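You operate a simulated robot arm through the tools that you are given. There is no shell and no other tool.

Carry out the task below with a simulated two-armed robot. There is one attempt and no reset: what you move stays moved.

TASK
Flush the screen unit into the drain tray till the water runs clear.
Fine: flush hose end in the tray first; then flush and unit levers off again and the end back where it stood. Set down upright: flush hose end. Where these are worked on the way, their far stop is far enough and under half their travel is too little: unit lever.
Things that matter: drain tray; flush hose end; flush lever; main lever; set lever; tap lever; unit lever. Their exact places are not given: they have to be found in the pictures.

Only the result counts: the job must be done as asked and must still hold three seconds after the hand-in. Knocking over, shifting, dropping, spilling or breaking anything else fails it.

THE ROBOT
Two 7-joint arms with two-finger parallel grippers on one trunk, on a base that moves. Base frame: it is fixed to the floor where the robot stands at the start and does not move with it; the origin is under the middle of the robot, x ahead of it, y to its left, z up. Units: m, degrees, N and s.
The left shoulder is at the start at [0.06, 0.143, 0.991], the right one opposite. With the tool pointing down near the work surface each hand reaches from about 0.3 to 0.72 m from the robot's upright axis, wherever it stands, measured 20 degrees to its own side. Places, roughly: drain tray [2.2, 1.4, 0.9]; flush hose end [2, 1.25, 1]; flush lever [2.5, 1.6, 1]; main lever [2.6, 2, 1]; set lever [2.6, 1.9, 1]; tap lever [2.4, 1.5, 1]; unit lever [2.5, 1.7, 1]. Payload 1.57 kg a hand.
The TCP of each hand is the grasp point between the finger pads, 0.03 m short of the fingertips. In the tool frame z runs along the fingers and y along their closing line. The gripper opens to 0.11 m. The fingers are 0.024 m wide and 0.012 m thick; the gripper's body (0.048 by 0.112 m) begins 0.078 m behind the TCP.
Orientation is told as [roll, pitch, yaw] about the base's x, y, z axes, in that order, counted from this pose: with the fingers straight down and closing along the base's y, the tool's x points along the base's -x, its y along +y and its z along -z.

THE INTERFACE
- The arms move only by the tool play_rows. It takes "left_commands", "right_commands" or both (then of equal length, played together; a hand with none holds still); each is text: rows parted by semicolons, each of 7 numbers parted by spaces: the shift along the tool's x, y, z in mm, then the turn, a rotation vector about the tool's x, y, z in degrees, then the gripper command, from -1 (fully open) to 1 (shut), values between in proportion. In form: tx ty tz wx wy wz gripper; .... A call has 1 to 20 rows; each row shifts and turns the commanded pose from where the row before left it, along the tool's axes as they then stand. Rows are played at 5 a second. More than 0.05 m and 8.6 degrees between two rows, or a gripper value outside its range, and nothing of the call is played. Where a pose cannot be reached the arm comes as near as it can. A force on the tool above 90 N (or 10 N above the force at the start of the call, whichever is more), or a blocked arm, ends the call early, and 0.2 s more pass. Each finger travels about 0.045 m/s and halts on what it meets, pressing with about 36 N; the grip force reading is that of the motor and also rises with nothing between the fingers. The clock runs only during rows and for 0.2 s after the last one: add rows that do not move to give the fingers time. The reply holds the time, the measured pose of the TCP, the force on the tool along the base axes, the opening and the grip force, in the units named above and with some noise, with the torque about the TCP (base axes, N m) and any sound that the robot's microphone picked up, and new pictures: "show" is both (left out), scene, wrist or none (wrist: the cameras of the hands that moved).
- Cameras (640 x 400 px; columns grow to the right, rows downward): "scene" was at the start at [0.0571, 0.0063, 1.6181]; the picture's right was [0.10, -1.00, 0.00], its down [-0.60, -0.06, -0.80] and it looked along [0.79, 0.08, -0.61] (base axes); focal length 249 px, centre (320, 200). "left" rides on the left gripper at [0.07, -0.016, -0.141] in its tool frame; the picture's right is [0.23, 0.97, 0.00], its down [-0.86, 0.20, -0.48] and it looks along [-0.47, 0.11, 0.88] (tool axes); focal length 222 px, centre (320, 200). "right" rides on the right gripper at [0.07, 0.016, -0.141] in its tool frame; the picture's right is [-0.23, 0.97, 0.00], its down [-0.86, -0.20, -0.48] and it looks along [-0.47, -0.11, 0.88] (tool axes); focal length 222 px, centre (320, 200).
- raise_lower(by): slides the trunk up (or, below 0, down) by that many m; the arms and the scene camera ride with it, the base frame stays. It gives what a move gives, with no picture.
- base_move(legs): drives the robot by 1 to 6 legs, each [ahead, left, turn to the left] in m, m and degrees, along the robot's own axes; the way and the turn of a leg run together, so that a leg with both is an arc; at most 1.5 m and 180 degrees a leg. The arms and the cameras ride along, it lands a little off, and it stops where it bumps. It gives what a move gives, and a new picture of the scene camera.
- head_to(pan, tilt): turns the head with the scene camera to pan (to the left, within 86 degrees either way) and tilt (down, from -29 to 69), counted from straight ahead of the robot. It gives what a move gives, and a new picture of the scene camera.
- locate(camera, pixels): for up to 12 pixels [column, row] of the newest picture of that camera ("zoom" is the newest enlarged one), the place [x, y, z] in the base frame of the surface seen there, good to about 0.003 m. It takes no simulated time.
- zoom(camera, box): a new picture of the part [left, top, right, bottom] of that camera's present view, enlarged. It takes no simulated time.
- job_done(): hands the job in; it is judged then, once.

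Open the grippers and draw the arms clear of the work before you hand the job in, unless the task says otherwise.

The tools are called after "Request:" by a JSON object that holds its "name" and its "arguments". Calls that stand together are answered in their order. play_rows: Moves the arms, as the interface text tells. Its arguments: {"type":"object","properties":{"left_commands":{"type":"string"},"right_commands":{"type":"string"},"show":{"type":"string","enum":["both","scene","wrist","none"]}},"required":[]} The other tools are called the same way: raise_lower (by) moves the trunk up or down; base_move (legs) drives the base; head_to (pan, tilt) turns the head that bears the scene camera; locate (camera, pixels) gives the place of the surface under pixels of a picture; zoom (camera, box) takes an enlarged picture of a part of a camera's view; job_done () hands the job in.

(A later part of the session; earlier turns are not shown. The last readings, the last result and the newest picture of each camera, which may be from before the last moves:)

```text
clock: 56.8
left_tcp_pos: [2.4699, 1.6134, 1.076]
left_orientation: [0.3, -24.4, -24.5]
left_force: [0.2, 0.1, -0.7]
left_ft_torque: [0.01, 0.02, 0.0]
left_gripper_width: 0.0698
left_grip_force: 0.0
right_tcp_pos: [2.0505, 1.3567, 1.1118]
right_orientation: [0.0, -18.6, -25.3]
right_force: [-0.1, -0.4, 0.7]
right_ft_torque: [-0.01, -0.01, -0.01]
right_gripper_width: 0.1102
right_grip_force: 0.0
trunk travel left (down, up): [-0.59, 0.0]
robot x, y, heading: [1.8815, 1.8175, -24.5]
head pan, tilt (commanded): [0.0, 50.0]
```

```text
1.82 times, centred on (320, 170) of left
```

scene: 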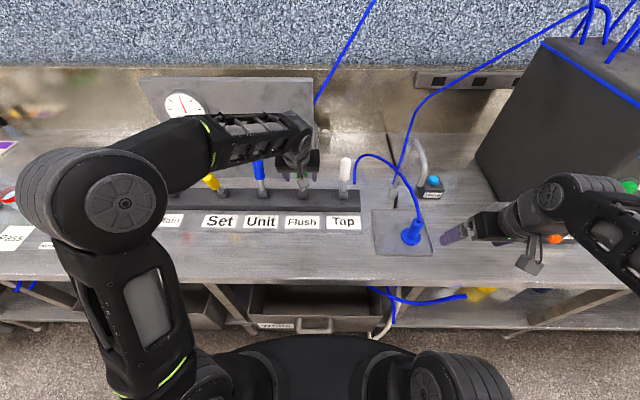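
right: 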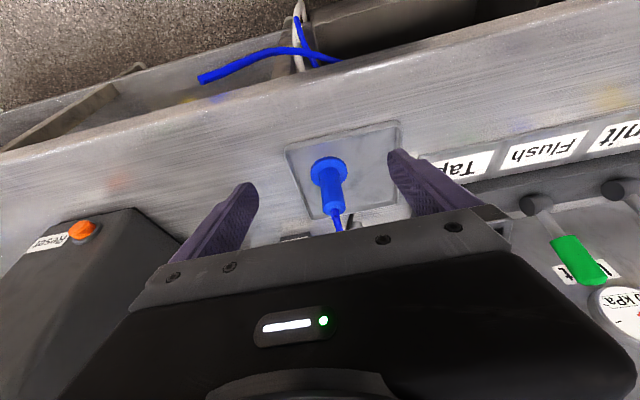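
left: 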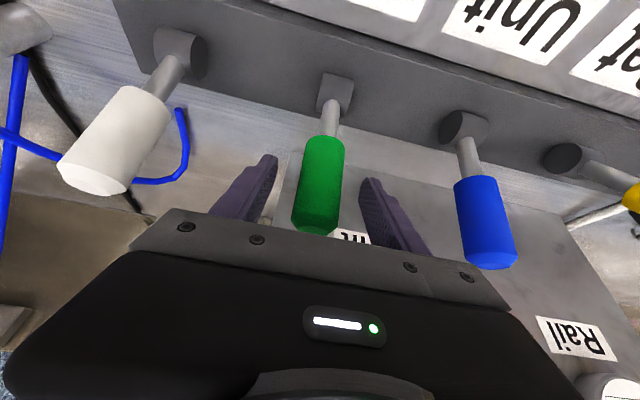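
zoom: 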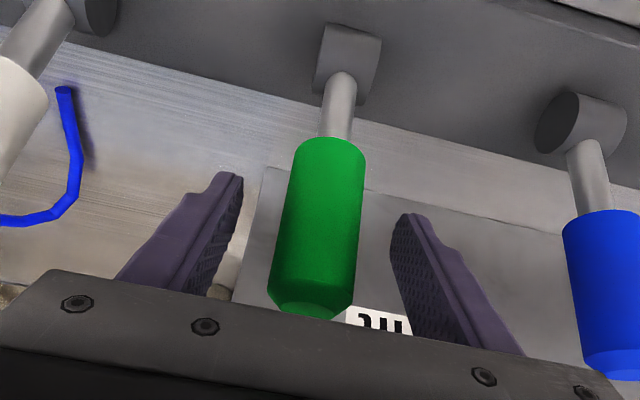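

TCP is on the green handle (t≈1.584, z 1.076). I close the left gripper on it.

Request:
{"name": "play_rows", "arguments": {"left_commands": "0 0 0 0 0 0 0.2; 0 0 0 0 0 0 0.6; 0 0 0 0 0 0 1; 0 0 0 0 0 0 1; 0 0 0 0 0 0 1; 0 0 0 0 0 0 1", "show": "wrist"}}

```text
clock: 58.2
left_tcp_pos: [2.4713, 1.6133, 1.0766]
left_orientation: [0.2, -24.4, -24.5]
left_force: [-1.4, -3.6, -0.4]
left_ft_torque: [0.45, -0.17, 0.12]
left_gripper_width: 0.0316
left_grip_force: 40.2
right_tcp_pos: [2.0498, 1.3562, 1.1119]
right_orientation: [-0.2, -18.6, -25.5]
right_force: [0.3, 0.2, 0.3]
right_ft_torque: [0.01, -0.01, 0.0]
right_gripper_width: 0.11
right_grip_force: 0.1
trunk travel left (down, up): [-0.59, 0.0]
robot x, y, heading: [1.8841, 1.8167, -24.6]
head pan, tilt (commanded): [0.0, 50.0]
```

left: 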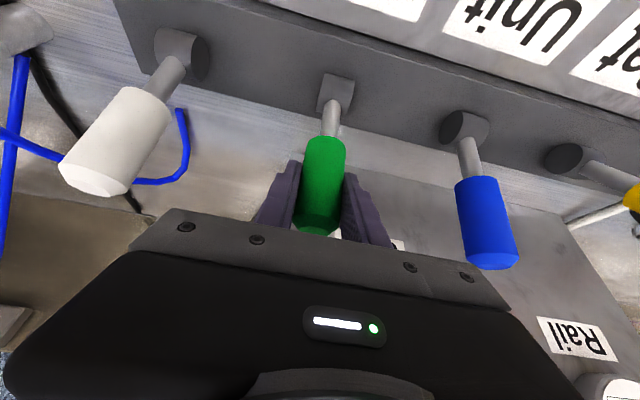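

The grip is on the handle (0.0316 m). I pull it along an arc toward the robot: first four rows (~31° of swing), watching the forces.

Request:
{"name": "play_rows", "arguments": {"left_commands": "11.8 0 -7.2 0 -2.5 0 1; 13.6 0 -6.5 0 -2.5 0 1; 14.3 0 -5.3 0 -2.5 0 1; 14.5 0 -3.9 0 -2.5 0 1; 0 0 0 0 0 0 1", "show": "both"}}

```text
clock: 59.4
left_tcp_pos: [2.4197, 1.6386, 1.0736]
left_orientation: [0.0, -34.6, -24.5]
left_force: [17.2, -7.6, 1.4]
left_ft_torque: [-2.06, -0.91, 0.0]
left_gripper_width: 0.0317
left_grip_force: 40.0
right_tcp_pos: [2.0522, 1.3562, 1.1113]
right_orientation: [-0.2, -18.6, -25.3]
right_force: [0.3, 0.8, 0.0]
right_ft_torque: [0.0, 0.01, 0.01]
right_gripper_width: 0.1098
right_grip_force: 0.1
trunk travel left (down, up): [-0.59, 0.0]
robot x, y, heading: [1.885, 1.8168, -24.5]
head pan, tilt (commanded): [0.0, 50.0]
```

scene: 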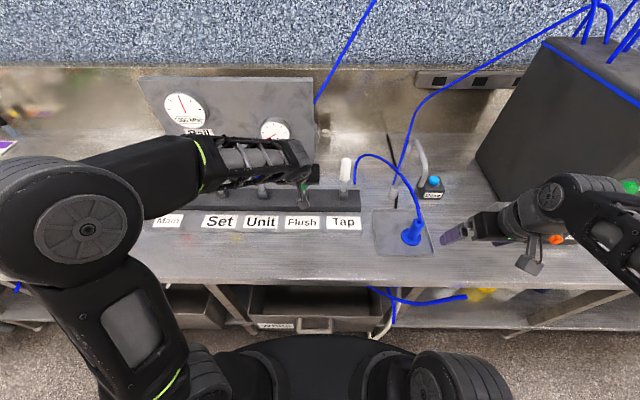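
left: 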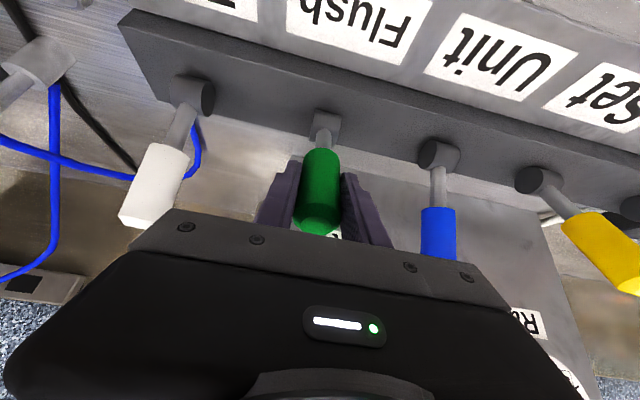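

The lever follows (force ~18 N resisting). I continue the arc to about +45°.

Request:
{"name": "play_rows", "arguments": {"left_commands": "14.9 0 -2.4 0 -2.5 0 1; 15.1 0 -1 0 -2.5 0 1; 0 0 0 0 0 0 1", "show": "wrist"}}

```text
clock: 60.2
left_tcp_pos: [2.3937, 1.6481, 1.059]
left_orientation: [0.0, -39.7, -24.4]
left_force: [11.9, -2.5, 16.6]
left_ft_torque: [-2.13, -0.99, -0.37]
left_gripper_width: 0.0319
left_grip_force: 40.8
right_tcp_pos: [2.0503, 1.3583, 1.1122]
right_orientation: [-0.2, -18.6, -25.3]
right_force: [-0.6, 0.2, -0.7]
right_ft_torque: [0.02, 0.0, 0.01]
right_gripper_width: 0.1099
right_grip_force: 0.0
trunk travel left (down, up): [-0.59, 0.0]
robot x, y, heading: [1.887, 1.8155, -24.5]
head pan, tilt (commanded): [0.0, 50.0]
```

left: 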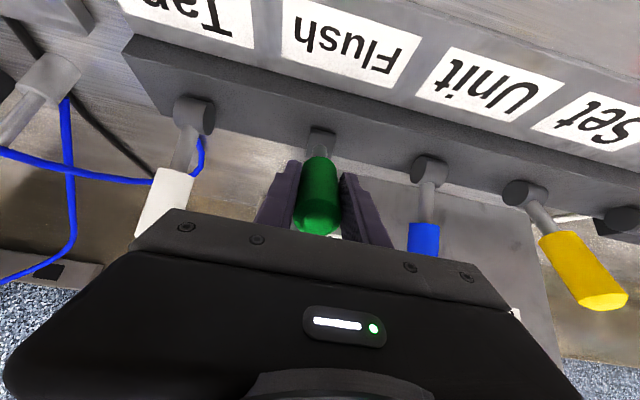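

At about +36° now. I continue to +45° and a bit beyond to find the far stop, in smaller rows.

Request:
{"name": "play_rows", "arguments": {"left_commands": "7.5 0 -0.5 0 -1.5 0 1; 7.5 0 -0.3 0 -1.5 0 1; 7.5 0 0.3 0 -1.5 0 1; 0 0 0 0 0 0 1", "show": "wrist"}}

```text
clock: 61.2
left_tcp_pos: [2.384, 1.6537, 1.0489]
left_orientation: [-0.1, -44.9, -24.1]
left_force: [32.8, -8.2, 40.8]
left_ft_torque: [-0.84, 0.31, -0.9]
left_gripper_width: 0.0317
left_grip_force: 40.4
right_tcp_pos: [2.0518, 1.3566, 1.112]
right_orientation: [-0.1, -18.4, -25.3]
right_force: [0.3, -0.3, 0.5]
right_ft_torque: [0.0, 0.02, -0.04]
right_gripper_width: 0.11
right_grip_force: 0.1
trunk travel left (down, up): [-0.59, 0.0]
robot x, y, heading: [1.8831, 1.8197, -24.3]
head pan, tilt (commanded): [0.0, 50.0]
```

left: 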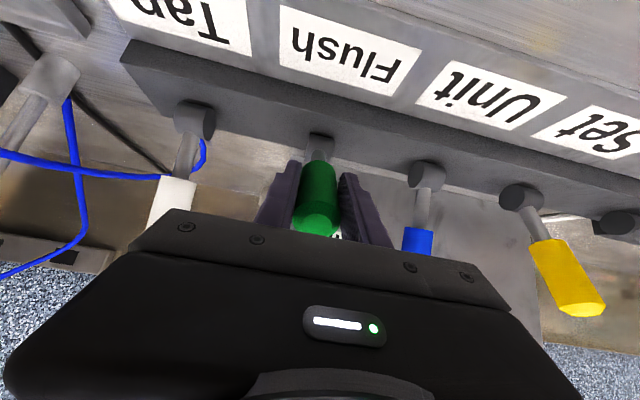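

Force rose to ~53 N against the motion at ~44°, matching Main's angle: Flush is at its far stop. I ease off slightly and open the fingers.

Request:
{"name": "play_rows", "arguments": {"left_commands": "-6 0 0 0 0 0 1; 0 0 0 0 0 0 0.4; 0 0 0 0 0 0 0; 0 0 0 0 0 0 -0.27; 0 0 0 0 0 0 -0.27; 0 0 0 0 0 0 -0.27", "show": "both"}}

Request:
{"name": "zoom", "arguments": {"camera": "left", "box": [160, 60, 480, 280]}}

```text
clock: 62.6
left_tcp_pos: [2.3813, 1.655, 1.0454]
left_orientation: [0.2, -44.0, -24.6]
left_force: [0.2, 0.8, 0.5]
left_ft_torque: [0.03, -0.04, -0.03]
left_gripper_width: 0.0702
left_grip_force: 0.1
right_tcp_pos: [2.0496, 1.3575, 1.1118]
right_orientation: [-0.1, -18.7, -25.5]
right_force: [-2.3, -0.4, -0.2]
right_ft_torque: [0.01, 0.01, 0.0]
right_gripper_width: 0.1097
right_grip_force: 0.1
trunk travel left (down, up): [-0.59, 0.0]
robot x, y, heading: [1.8835, 1.816, -24.4]
head pan, tilt (commanded): [0.0, 50.0]
```

scene: 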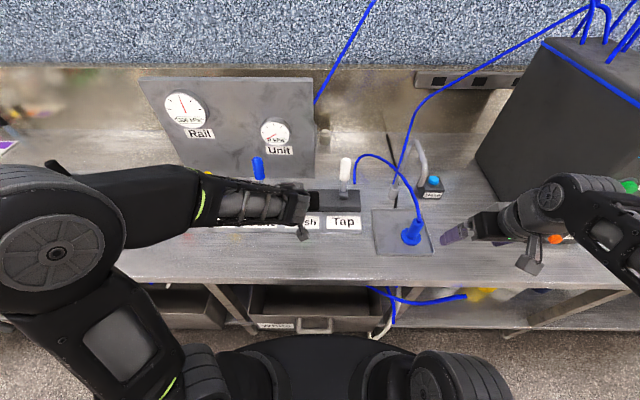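
left: 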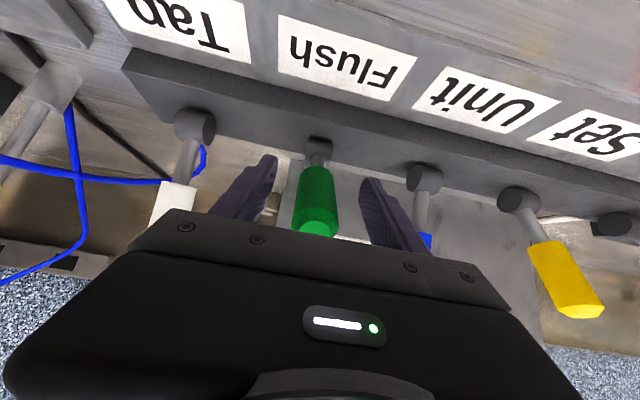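

```text
1.82 times, centred on (320, 170) of left
```

zoom: 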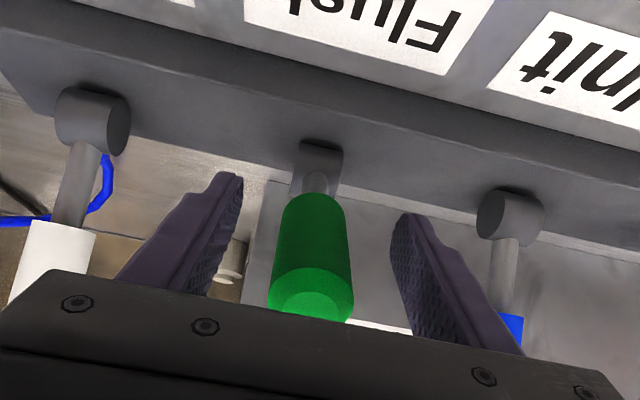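

The Flush lever stays at the far stop. I back the left hand out along the tool axis, move 131 mm left to the Unit lever's column, and restore the ~24° tilt.

Request:
{"name": "play_rows", "arguments": {"left_commands": "0 0 -30 0 0 0 -0.27; 0 0 -35 0 0 0 -0.27; 0 0 -35 0 0 0 -0.27; 0 33 0 0 5 0 -0.27; 0 33 0 0 5 0 -0.27; 0 33 0 0 5 0 -0.27; 0 32 0 0 5 0 -0.27; 0 0 0 0 0 0 -0.27", "show": "both"}}

Request:
{"name": "zoom", "arguments": {"camera": "left", "box": [160, 60, 480, 280]}}

```text
clock: 64.4
left_tcp_pos: [2.3724, 1.8034, 1.1164]
left_orientation: [0.3, -24.0, -24.4]
left_force: [-0.2, 0.3, 0.5]
left_ft_torque: [0.02, 0.01, -0.02]
left_gripper_width: 0.0698
left_grip_force: 0.1
right_tcp_pos: [2.0501, 1.3571, 1.1123]
right_orientation: [-0.1, -18.6, -25.4]
right_force: [0.0, 0.1, 0.7]
right_ft_torque: [-0.01, 0.03, 0.02]
right_gripper_width: 0.1099
right_grip_force: 0.1
trunk travel left (down, up): [-0.59, 0.0]
robot x, y, heading: [1.8813, 1.8182, -24.5]
head pan, tilt (commanded): [0.0, 50.0]
```

scene: 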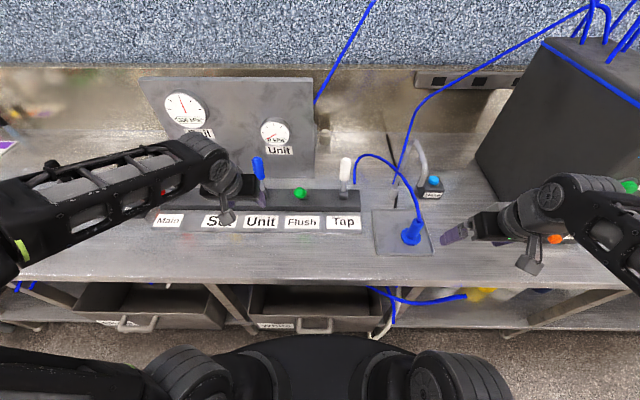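
left: 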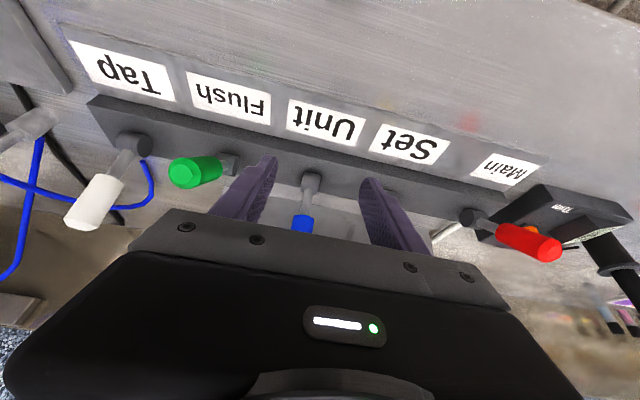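

```text
1.82 times, centred on (320, 170) of left
```

zoom: 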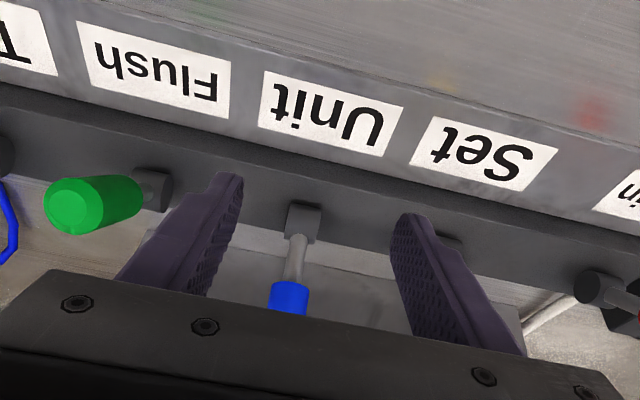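

The Unit lever (blue at zoom (290,300)) is between the fingers' line. I locate it, and check the left forearm's height over the Set/Main levers.

Request:
{"name": "locate", "arguments": {"camera": "zoom", "pixels": [[288, 300], [294, 262], [297, 245], [304, 220], [95, 205], [440, 240]]}}

Request:
{"name": "locate", "arguments": {"camera": "scene", "pixels": [[60, 185], [110, 180], [160, 165], [200, 165], [215, 180], [228, 205], [300, 194], [272, 133], [258, 168], [150, 200]]}}

```text
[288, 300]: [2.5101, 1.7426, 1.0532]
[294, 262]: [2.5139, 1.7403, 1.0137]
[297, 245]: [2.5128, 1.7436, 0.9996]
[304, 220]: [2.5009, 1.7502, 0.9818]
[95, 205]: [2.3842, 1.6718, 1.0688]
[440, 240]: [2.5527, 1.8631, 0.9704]
```

```text
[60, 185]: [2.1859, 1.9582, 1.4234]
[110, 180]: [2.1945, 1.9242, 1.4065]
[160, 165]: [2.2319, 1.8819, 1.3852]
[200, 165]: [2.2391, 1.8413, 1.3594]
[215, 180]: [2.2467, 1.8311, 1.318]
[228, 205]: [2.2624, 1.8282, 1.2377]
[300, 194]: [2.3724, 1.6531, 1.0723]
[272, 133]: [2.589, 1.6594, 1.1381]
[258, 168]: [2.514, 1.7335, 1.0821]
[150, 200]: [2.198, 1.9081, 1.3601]
```

Unit lever at s≈2.624, well aligned; forearm is high (z≈1.38) and clear. I lower to handle height and approach ~130 mm forward.

Request:
{"name": "play_rows", "arguments": {"left_commands": "15.9 1 35.6 0 0 0 -0.27; -29.7 0 13.2 0 0 0 -0.27; -29.7 0 13.2 0 0 0 -0.27; -29.7 0 13.2 0 0 0 -0.27; -29.7 0 13.2 0 0 0 -0.27; 0 0 0 0 0 0 -0.27", "show": "wrist"}}

Request:
{"name": "zoom", "arguments": {"camera": "left", "box": [160, 60, 480, 280]}}

```text
clock: 65.8
left_tcp_pos: [2.4906, 1.7507, 1.0779]
left_orientation: [0.3, -24.0, -24.5]
left_force: [0.8, 0.4, 0.1]
left_ft_torque: [-0.04, -0.03, -0.03]
left_gripper_width: 0.0696
left_grip_force: 0.1
right_tcp_pos: [2.0494, 1.3581, 1.1111]
right_orientation: [0.0, -18.6, -25.4]
right_force: [-0.4, 0.0, -0.3]
right_ft_torque: [0.03, 0.01, -0.01]
right_gripper_width: 0.11
right_grip_force: 0.0
trunk travel left (down, up): [-0.59, 0.0]
robot x, y, heading: [1.8856, 1.8162, -24.5]
head pan, tilt (commanded): [0.0, 50.0]
```

left: 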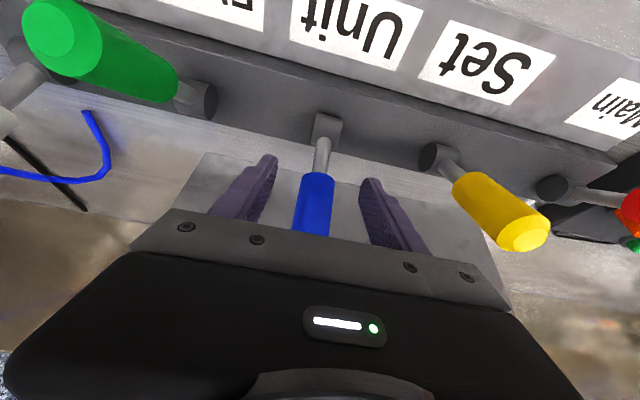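

```text
1.82 times, centred on (320, 170) of left
```

zoom: 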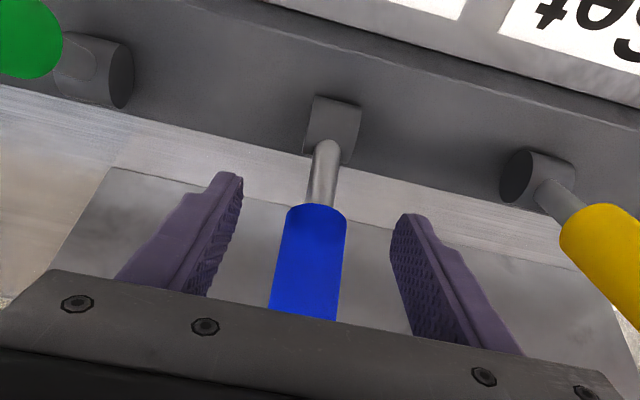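

The blue handle lies between the fingers. I go the last 39 mm and close.

Request:
{"name": "play_rows", "arguments": {"left_commands": "-17.8 0 7.9 0 0 0 -0.27; -17.8 0 7.9 0 0 0 -0.27; 0 0 0 0 0 0 -0.27; 0 0 0 0 0 0 0.2; 0 0 0 0 0 0 0.6; 0 0 0 0 0 0 1; 0 0 0 0 0 0 1; 0 0 0 0 0 0 1; 0 0 0 0 0 0 1", "show": "both"}}

```text
clock: 67.8
left_tcp_pos: [2.5289, 1.7347, 1.0785]
left_orientation: [0.2, -23.9, -24.4]
left_force: [6.3, 10.5, 1.5]
left_ft_torque: [0.61, -0.35, 0.18]
left_gripper_width: 0.0315
left_grip_force: 39.5
right_tcp_pos: [2.051, 1.3583, 1.1116]
right_orientation: [-0.2, -18.6, -25.3]
right_force: [0.0, -0.2, -0.6]
right_ft_torque: [-0.01, -0.03, 0.01]
right_gripper_width: 0.1102
right_grip_force: 0.0
trunk travel left (down, up): [-0.59, 0.0]
robot x, y, heading: [1.8848, 1.8202, -24.6]
head pan, tilt (commanded): [0.0, 50.0]
```

scene: 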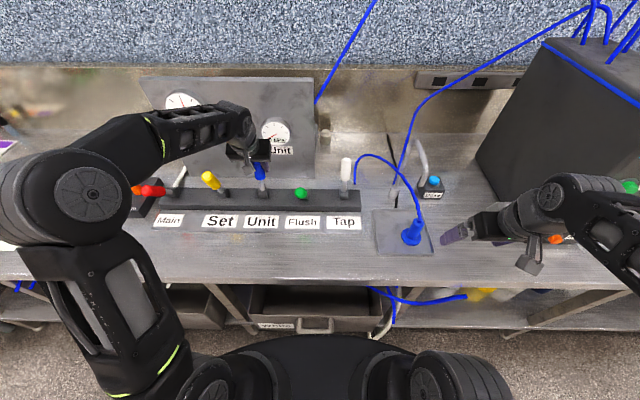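
left: 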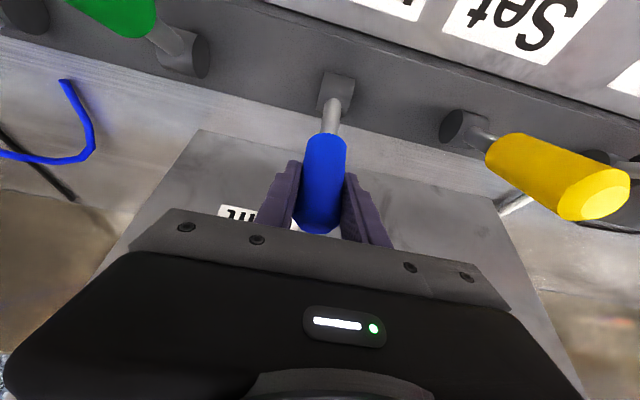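

Gripped the Unit handle (small sideways load 12 N, I add 1 mm to the left). I pull it along the same arc toward the robot.

Request:
{"name": "play_rows", "arguments": {"left_commands": "11.8 1 -7.2 0 -2.5 0 1; 13.6 0 -6.5 0 -2.5 0 1; 14.3 0 -5.3 0 -2.5 0 1; 14.5 0 -3.9 0 -2.5 0 1; 14.9 0 -2.4 0 -2.5 0 1; 15.1 0 -1 0 -2.5 0 1; 0 0 0 0 0 0 1", "show": "both"}}

```text
clock: 69.4
left_tcp_pos: [2.4518, 1.771, 1.0601]
left_orientation: [0.0, -39.1, -24.3]
left_force: [25.1, 12.1, 2.9]
left_ft_torque: [-1.95, -0.88, -0.33]
left_gripper_width: 0.0321
left_grip_force: 40.1
right_tcp_pos: [2.0528, 1.3594, 1.1122]
right_orientation: [-0.3, -18.6, -25.3]
right_force: [0.0, -0.3, 0.3]
right_ft_torque: [0.0, 0.0, -0.03]
right_gripper_width: 0.1099
right_grip_force: 0.0
trunk travel left (down, up): [-0.59, 0.0]
robot x, y, heading: [1.8857, 1.8148, -24.5]
head pan, tilt (commanded): [0.0, 50.0]
```

scene: 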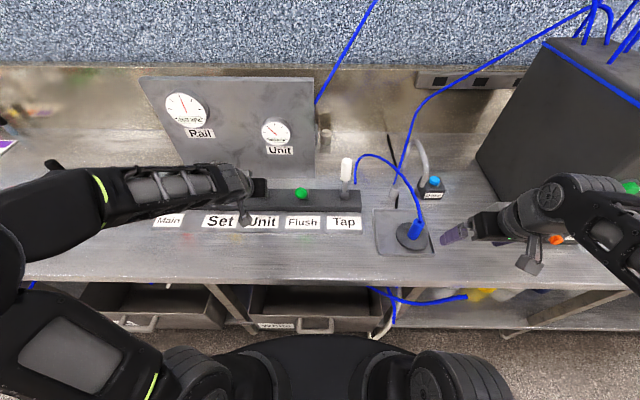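
left: 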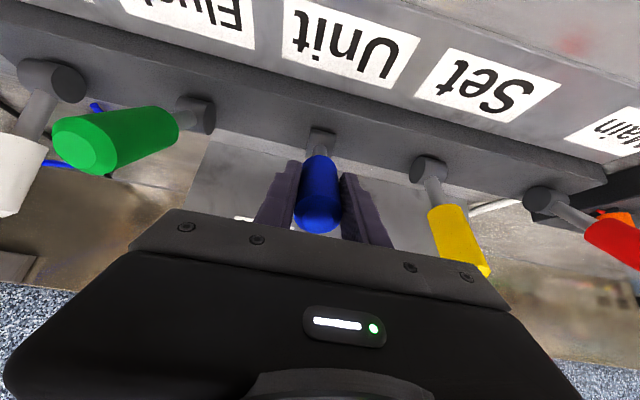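

Water now flows: a dark patch spreads under the hose end in the tray at (408,236), Unit gauge has moved. I check closely before finishing the lever's travel.

Request:
{"name": "zoom", "arguments": {"camera": "scene", "box": [350, 140, 460, 270]}}

Request:
{"name": "zoom", "arguments": {"camera": "scene", "box": [140, 70, 320, 190]}}

```text
3.08 times, centred on (405, 205) of scene
```

zoom: 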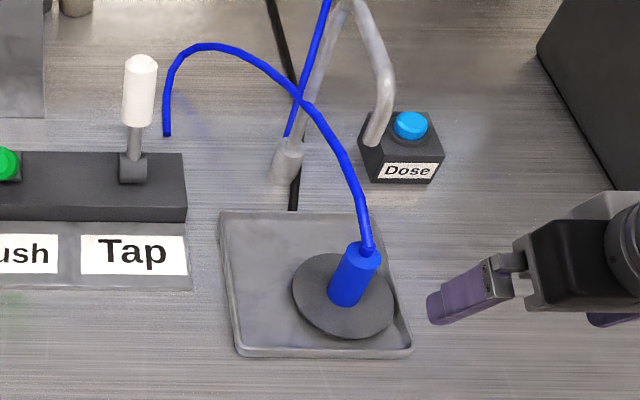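

```text
3.33 times, centred on (230, 130) of scene
```

zoom: 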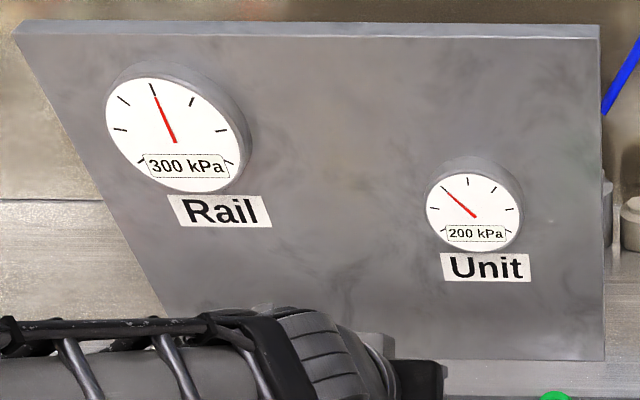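

Murky water shows as a dark disc inside the tray, Unit at 200 kPa. I finish pulling the Unit lever to its far stop.

Request:
{"name": "play_rows", "arguments": {"left_commands": "7.5 0.5 -0.5 0 -1.5 0 1; 7.5 0.5 -0.3 0 -1.5 0 1; 7.5 0 0.3 0 -1.5 0 1; 0 0 0 0 0 0 1", "show": "both"}}

Request:
{"name": "zoom", "arguments": {"camera": "scene", "box": [350, 140, 460, 270]}}

Request:
{"name": "zoom", "arguments": {"camera": "scene", "box": [140, 70, 320, 190]}}

```text
clock: 70.4
left_tcp_pos: [2.4418, 1.7754, 1.0516]
left_orientation: [0.1, -44.3, -24.3]
left_force: [39.5, 1.7, 30.5]
left_ft_torque: [-0.66, 0.57, -1.16]
left_gripper_width: 0.0321
left_grip_force: 40.5
right_tcp_pos: [2.0525, 1.3574, 1.1118]
right_orientation: [-0.1, -18.4, -25.4]
right_force: [-0.4, -0.6, 0.2]
right_ft_torque: [-0.03, 0.02, 0.03]
right_gripper_width: 0.1102
right_grip_force: 0.0
trunk travel left (down, up): [-0.59, 0.0]
robot x, y, heading: [1.8831, 1.8184, -24.6]
head pan, tilt (commanded): [0.0, 50.0]
```

scene: 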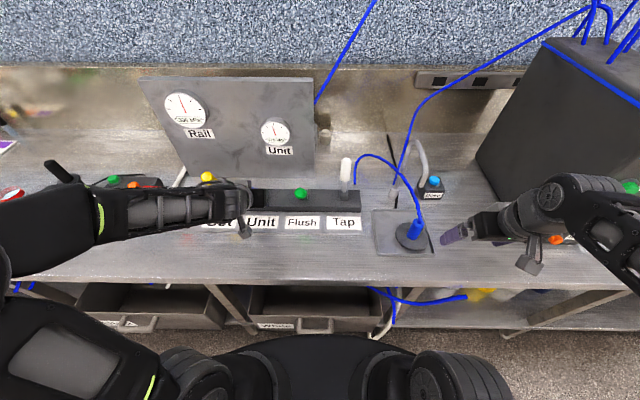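
left: 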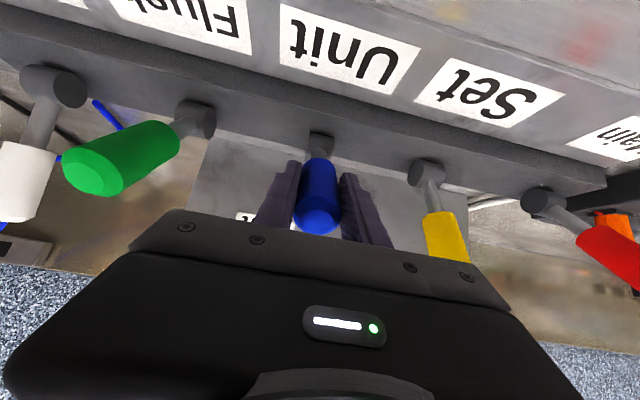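

```text
3.08 times, centred on (405, 205) of scene
```

zoom: 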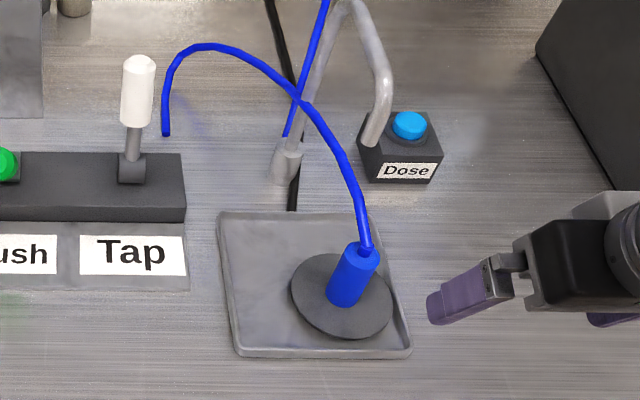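

```text
3.33 times, centred on (230, 130) of scene
```

zoom: 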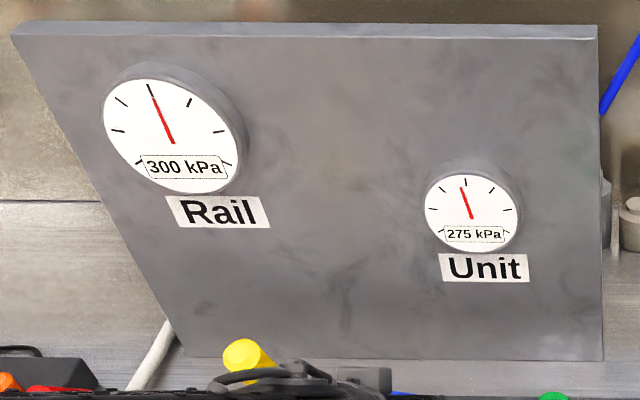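

The Unit lever is at its far stop (~50 N against motion), Unit at 275 kPa and rising, water still dark. I ease the pull slightly and wait, still holding the lever.

Request:
{"name": "play_rows", "arguments": {"left_commands": "-4 0 0 0 0 0 1; 0 0 0 0 0 0 1; 0 0 0 0 0 0 1; 0 0 0 0 0 0 1; 0 0 0 0 0 0 1; 0 0 0 0 0 0 1; 0 0 0 0 0 0 1; 0 0 0 0 0 0 1; 0 0 0 0 0 0 1; 0 0 0 0 0 0 1", "show": "scene"}}

Request:
{"name": "zoom", "arguments": {"camera": "scene", "box": [350, 140, 460, 270]}}

Request:
{"name": "zoom", "arguments": {"camera": "scene", "box": [140, 70, 320, 190]}}

```text
clock: 72.6
left_tcp_pos: [2.4427, 1.7749, 1.0516]
left_orientation: [0.0, -43.9, -24.3]
left_force: [37.0, 4.2, 24.7]
left_ft_torque: [-1.09, 0.33, -1.03]
left_gripper_width: 0.0317
left_grip_force: 40.6
right_tcp_pos: [2.0534, 1.3578, 1.1115]
right_orientation: [-0.1, -18.6, -25.3]
right_force: [0.1, -0.1, -1.1]
right_ft_torque: [0.0, -0.01, 0.0]
right_gripper_width: 0.1098
right_grip_force: 0.1
trunk travel left (down, up): [-0.59, 0.0]
robot x, y, heading: [1.8858, 1.817, -24.7]
head pan, tilt (commanded): [0.0, 50.0]
```

scene: 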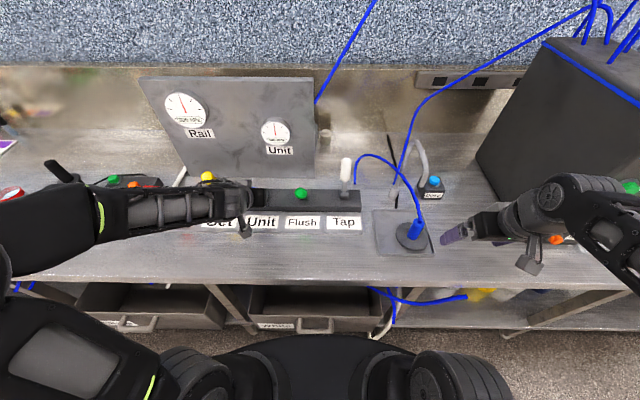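

```text
3.08 times, centred on (405, 205) of scene
```

zoom: 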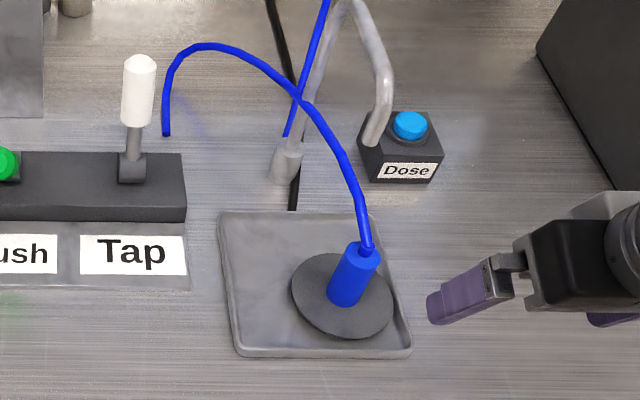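

```text
3.33 times, centred on (230, 130) of scene
```

zoom: 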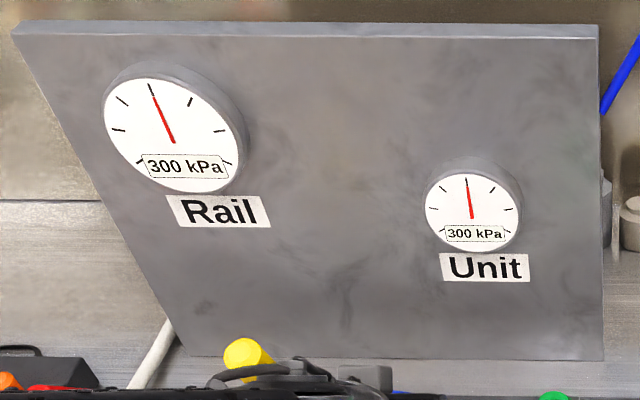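

Unit at 300 kPa, water disc still dark grey. I ease a bit more and wait another 4 s.

Request:
{"name": "play_rows", "arguments": {"left_commands": "-3 0 0 0 0 0 1; -2 0 0 0 0 0 1; 0 0 0 0 0 0 1; 0 0 0 0 0 0 1; 0 0 0 0 0 0 1; 0 0 0 0 0 0 1; 0 0 0 0 0 0 1; 0 0 0 0 0 0 1; 0 0 0 0 0 0 1; 0 0 0 0 0 0 1; 0 0 0 0 0 0 1; 0 0 0 0 0 0 1; 0 0 0 0 0 0 1; 0 0 0 0 0 0 1; 0 0 0 0 0 0 1; 0 0 0 0 0 0 1; 0 0 0 0 0 0 1; 0 0 0 0 0 0 1; 0 0 0 0 0 0 1; 0 0 0 0 0 0 1", "show": "scene"}}

Request:
{"name": "zoom", "arguments": {"camera": "scene", "box": [350, 140, 460, 270]}}

```text
clock: 76.8
left_tcp_pos: [2.4431, 1.7766, 1.0508]
left_orientation: [0.0, -43.5, -24.4]
left_force: [27.0, 11.2, 6.4]
left_ft_torque: [-1.08, 0.53, -0.94]
left_gripper_width: 0.032
left_grip_force: 40.4
right_tcp_pos: [2.0515, 1.3578, 1.1112]
right_orientation: [-0.3, -18.6, -25.3]
right_force: [-0.2, -0.6, -0.1]
right_ft_torque: [0.04, 0.02, -0.02]
right_gripper_width: 0.11
right_grip_force: 0.0
trunk travel left (down, up): [-0.59, 0.0]
robot x, y, heading: [1.8861, 1.8194, -24.9]
head pan, tilt (commanded): [0.0, 50.0]
```

scene: 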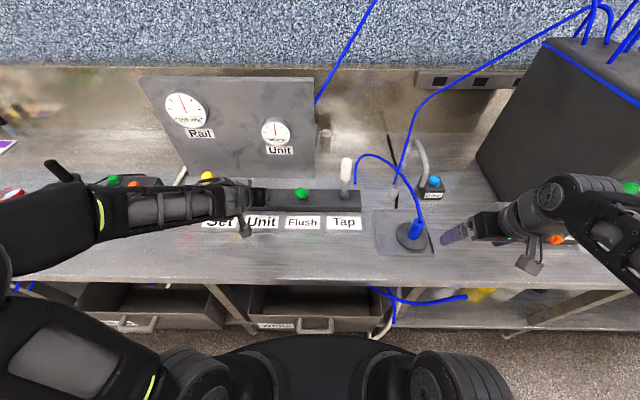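

```text
3.08 times, centred on (405, 205) of scene
```

zoom: 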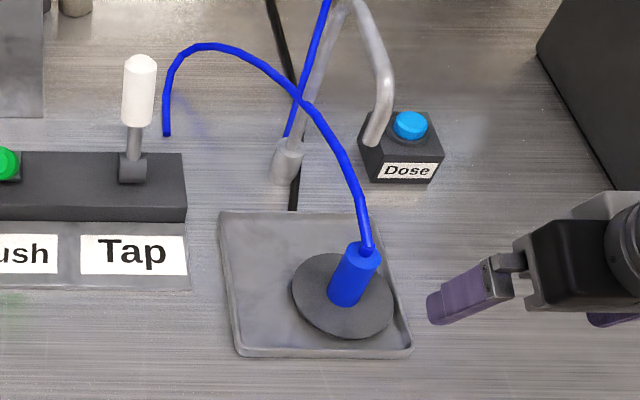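

Still dark. I keep waiting with still rows, holding the lever.

Request:
{"name": "play_rows", "arguments": {"left_commands": "0 0 0 0 0 0 1; 0 0 0 0 0 0 1; 0 0 0 0 0 0 1; 0 0 0 0 0 0 1; 0 0 0 0 0 0 1; 0 0 0 0 0 0 1; 0 0 0 0 0 0 1; 0 0 0 0 0 0 1; 0 0 0 0 0 0 1; 0 0 0 0 0 0 1; 0 0 0 0 0 0 1; 0 0 0 0 0 0 1; 0 0 0 0 0 0 1; 0 0 0 0 0 0 1; 0 0 0 0 0 0 1; 0 0 0 0 0 0 1; 0 0 0 0 0 0 1; 0 0 0 0 0 0 1; 0 0 0 0 0 0 1; 0 0 0 0 0 0 1", "show": "scene"}}

Request:
{"name": "zoom", "arguments": {"camera": "scene", "box": [350, 140, 460, 270]}}

```text
clock: 81.0
left_tcp_pos: [2.4435, 1.7746, 1.0516]
left_orientation: [0.0, -43.5, -24.4]
left_force: [27.0, 11.1, 6.2]
left_ft_torque: [-1.08, 0.51, -0.89]
left_gripper_width: 0.0318
left_grip_force: 40.3
right_tcp_pos: [2.0524, 1.359, 1.1111]
right_orientation: [-0.4, -18.4, -25.3]
right_force: [-0.2, -0.2, -0.1]
right_ft_torque: [0.0, -0.03, 0.0]
right_gripper_width: 0.11
right_grip_force: 0.0
trunk travel left (down, up): [-0.59, 0.0]
robot x, y, heading: [1.8805, 1.8139, -24.5]
head pan, tilt (commanded): [0.0, 50.0]
```

scene: 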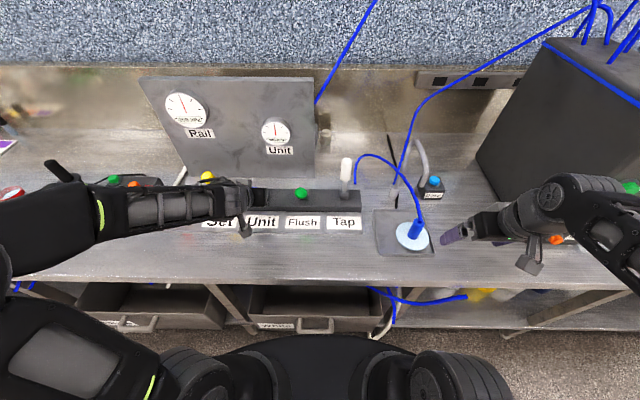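

```text
3.08 times, centred on (405, 205) of scene
```

zoom: 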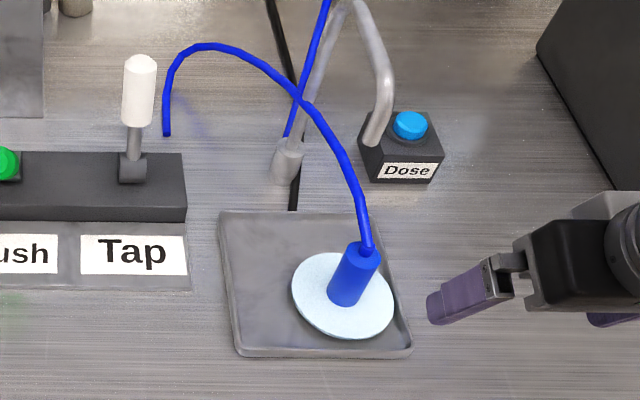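

The water disc is now pale and clear. I wait one more second, then push the Unit lever back along the arc to off.

Request:
{"name": "play_rows", "arguments": {"left_commands": "0 0 0 0 0 0 1; 0 0 0 0 0 0 1; 0 0 0 0 0 0 1; 0 0 0 0 0 0 1; -15.4 0 1.2 0 2.8 0 1; -15.2 0 2.5 0 2.8 0 1; -14.9 0 4 0 2.8 0 1; -14.5 0 5.3 0 2.8 0 1; -13.9 0 6.7 0 2.8 0 1; -11.7 0 6.7 0 2.8 0 1; -9.7 0 6.5 0 2.7 0 1; 0 0 0 0 0 0 1", "show": "both"}}

Request:
{"name": "zoom", "arguments": {"camera": "scene", "box": [220, 100, 460, 260]}}

```text
clock: 83.6
left_tcp_pos: [2.5265, 1.7352, 1.0799]
left_orientation: [0.1, -23.9, -24.7]
left_force: [-12.0, 6.6, -2.3]
left_ft_torque: [-0.38, 1.58, -0.32]
left_gripper_width: 0.0315
left_grip_force: 40.5
right_tcp_pos: [2.0487, 1.3569, 1.1119]
right_orientation: [-0.1, -18.7, -25.4]
right_force: [-0.1, 0.5, 0.2]
right_ft_torque: [0.01, 0.0, 0.0]
right_gripper_width: 0.11
right_grip_force: 0.1
trunk travel left (down, up): [-0.59, 0.0]
robot x, y, heading: [1.8835, 1.8198, -24.3]
head pan, tilt (commanded): [0.0, 50.0]
```

scene: 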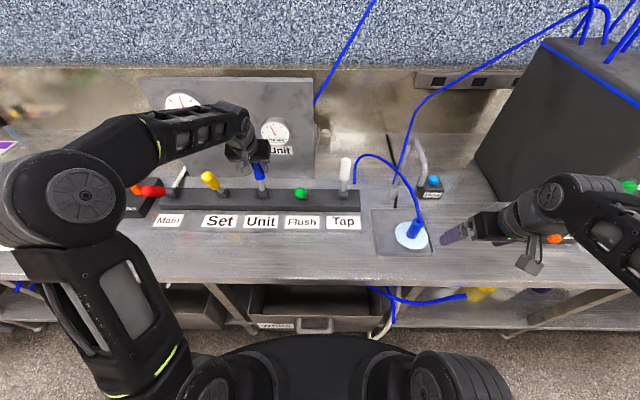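
left: 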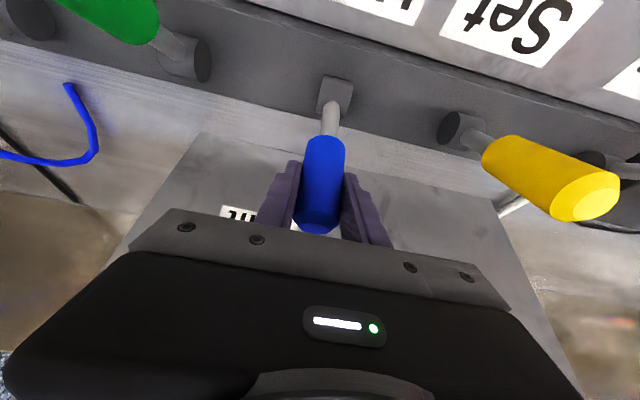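

```text
2.50 times, centred on (340, 180) of scene
```

zoom: 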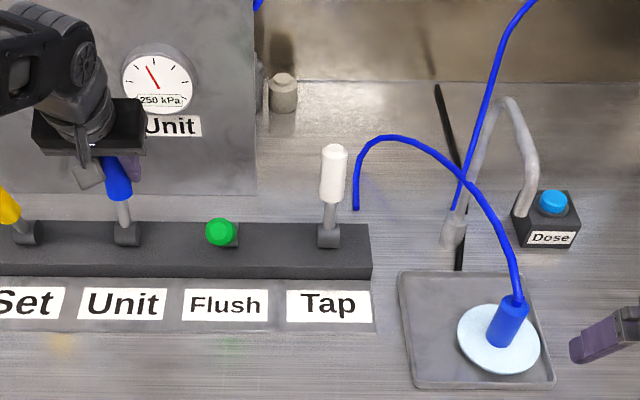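

Unit lever is nearly back at its start position (t 1.585 vs 1.587); gauge reads 250 kPa, falling. I push a few mm further to seat it on its stop and wait.

Request:
{"name": "play_rows", "arguments": {"left_commands": "-3.6 0 1.6 0 0 0 1; -3.6 0 1.6 0 0 0 1; -2.7 0 1.2 0 0 0 1; 0 0 0 0 0 0 1; 0 0 0 0 0 0 1; 0 0 0 0 0 0 1", "show": "scene"}}

Request:
{"name": "zoom", "arguments": {"camera": "scene", "box": [220, 100, 460, 260]}}

```text
clock: 85.0
left_tcp_pos: [2.5278, 1.7348, 1.0778]
left_orientation: [0.2, -23.2, -24.6]
left_force: [-42.7, 17.7, -5.7]
left_ft_torque: [-0.93, 0.42, 0.29]
left_gripper_width: 0.0315
left_grip_force: 40.0
right_tcp_pos: [2.0462, 1.359, 1.1129]
right_orientation: [-0.1, -18.8, -25.5]
right_force: [0.3, -0.8, -0.6]
right_ft_torque: [-0.03, 0.01, -0.03]
right_gripper_width: 0.11
right_grip_force: 0.1
trunk travel left (down, up): [-0.59, 0.0]
robot x, y, heading: [1.8877, 1.8179, -24.6]
head pan, tilt (commanded): [0.0, 50.0]
```

scene: 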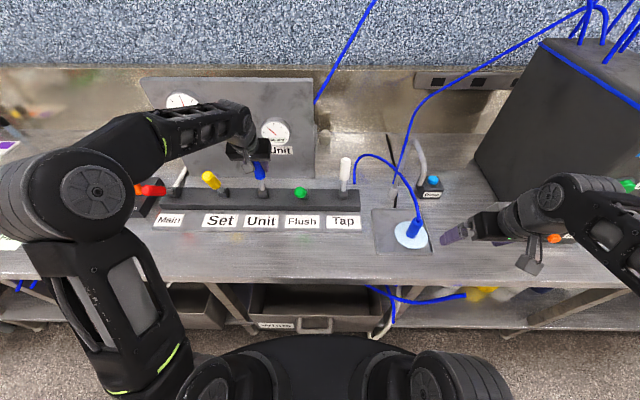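

```text
2.50 times, centred on (340, 180) of scene
```

zoom: 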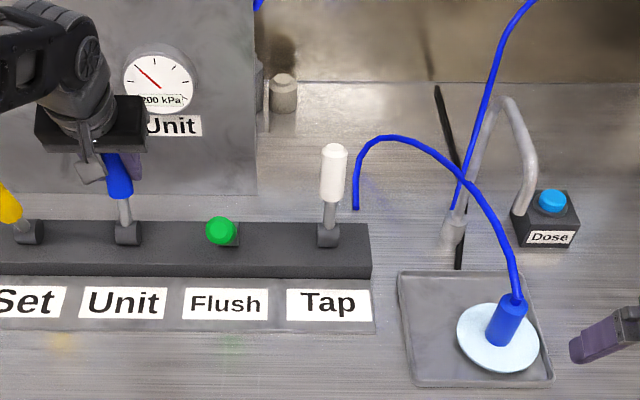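

The Unit lever is firmly on its off stop (46 N), gauge 200 kPa and decaying through the open flush. I ease off and open the fingers, then wait for the gauge to drop.

Request:
{"name": "play_rows", "arguments": {"left_commands": "5 0 -2.2 0 0 0 1; 2.5 0 -1.1 0 0 0 0.6; 0 0 0 0 0 0 0.2; 0 0 0 0 0 0 -0.27; 0 0 0 0 0 0 -0.27; 0 0 0 0 0 0 -0.27; 0 0 0 0 0 0 -0.27", "show": "both"}}

Request:
{"name": "zoom", "arguments": {"camera": "scene", "box": [220, 100, 460, 260]}}

```text
clock: 86.6
left_tcp_pos: [2.5282, 1.7351, 1.0789]
left_orientation: [0.2, -23.9, -24.4]
left_force: [0.4, -0.5, -0.1]
left_ft_torque: [0.01, 0.01, -0.04]
left_gripper_width: 0.07
left_grip_force: 0.1
right_tcp_pos: [2.0504, 1.3574, 1.1127]
right_orientation: [-0.1, -18.6, -25.4]
right_force: [-0.4, -0.2, 0.2]
right_ft_torque: [0.01, 0.0, 0.0]
right_gripper_width: 0.1101
right_grip_force: 0.1
trunk travel left (down, up): [-0.59, 0.0]
robot x, y, heading: [1.8863, 1.8178, -24.6]
head pan, tilt (commanded): [0.0, 50.0]
```

scene: 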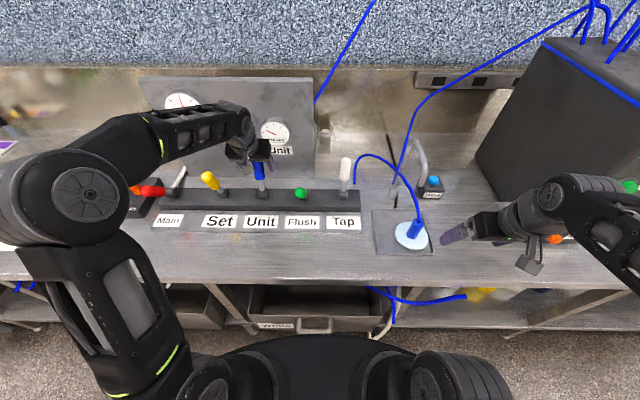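
left: 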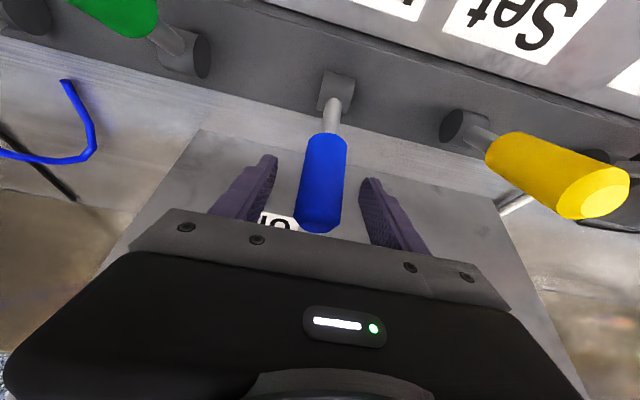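

```text
2.50 times, centred on (340, 180) of scene
```

zoom: 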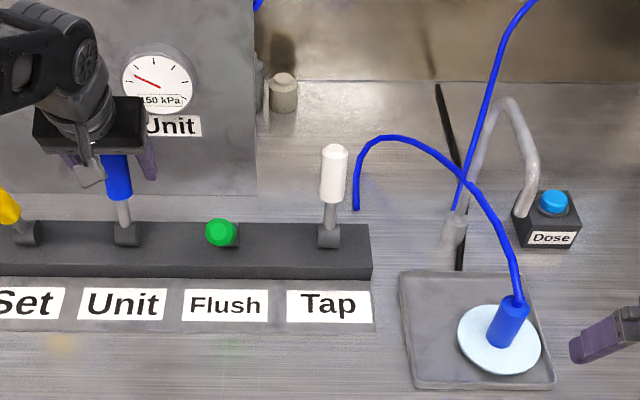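

Unit is off and released (150 kPa and falling). I back the hand out the way it came and return to the pre-approach pose for the Flush lever.

Request:
{"name": "play_rows", "arguments": {"left_commands": "17.8 0 -7.9 0 0 0 -0.27; 17.8 0 -7.9 0 0 0 -0.27; 29.7 0 -13.2 0 0 0 -0.27; 29.7 0 -13.2 0 0 0 -0.27; 29.7 0 -13.2 0 0 0 -0.27; 29.7 0 -13.2 0 0 0 -0.27; -15.9 -1 -35.6 0 0 0 -0.27; 0 -33 0 0 -5 0 -0.27; 0 -33 0 0 -5 0 -0.27; 0 -33 0 0 -5 0 -0.27; 0 -32 0 0 -5 0 -0.27; 0 0 0 0 0 0 -0.27", "show": "both"}}

Request:
{"name": "zoom", "arguments": {"camera": "left", "box": [160, 60, 480, 280]}}

Request:
{"name": "zoom", "arguments": {"camera": "scene", "box": [220, 100, 460, 260]}}

```text
clock: 89.2
left_tcp_pos: [2.3202, 1.683, 1.1201]
left_orientation: [0.2, -44.0, -24.6]
left_force: [-0.1, -0.3, 0.0]
left_ft_torque: [-0.01, -0.04, 0.0]
left_gripper_width: 0.07
left_grip_force: 0.1
right_tcp_pos: [2.0503, 1.3574, 1.1129]
right_orientation: [0.0, -18.6, -25.4]
right_force: [-0.2, 0.7, 0.8]
right_ft_torque: [0.0, 0.01, 0.01]
right_gripper_width: 0.1099
right_grip_force: 0.0
trunk travel left (down, up): [-0.59, 0.0]
robot x, y, heading: [1.8822, 1.8173, -24.7]
head pan, tilt (commanded): [0.0, 50.0]
```

scene: 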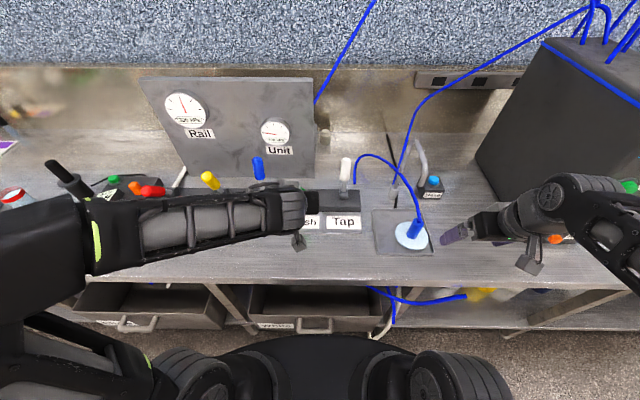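
left: 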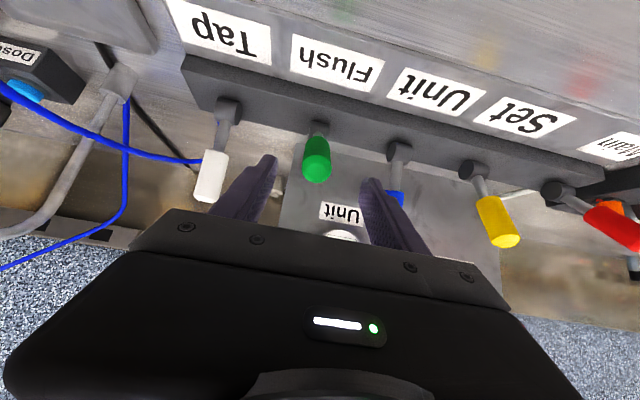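

```text
1.82 times, centred on (320, 170) of left
```

zoom: 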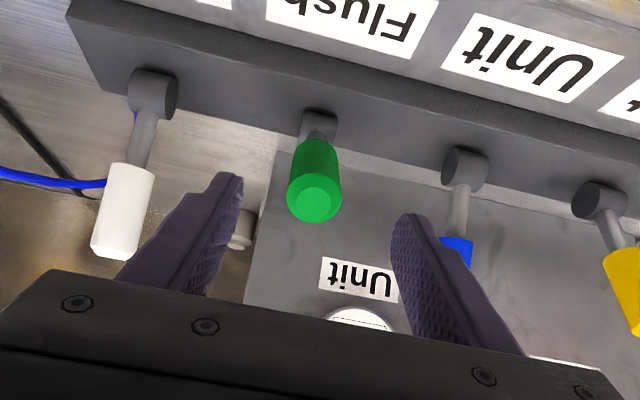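

```text
2.50 times, centred on (340, 180) of scene
```

zoom: 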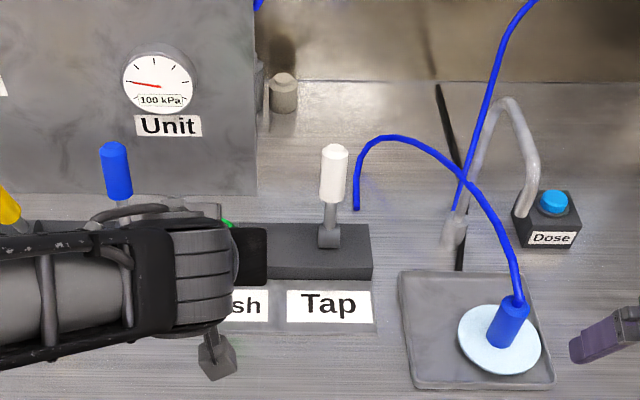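

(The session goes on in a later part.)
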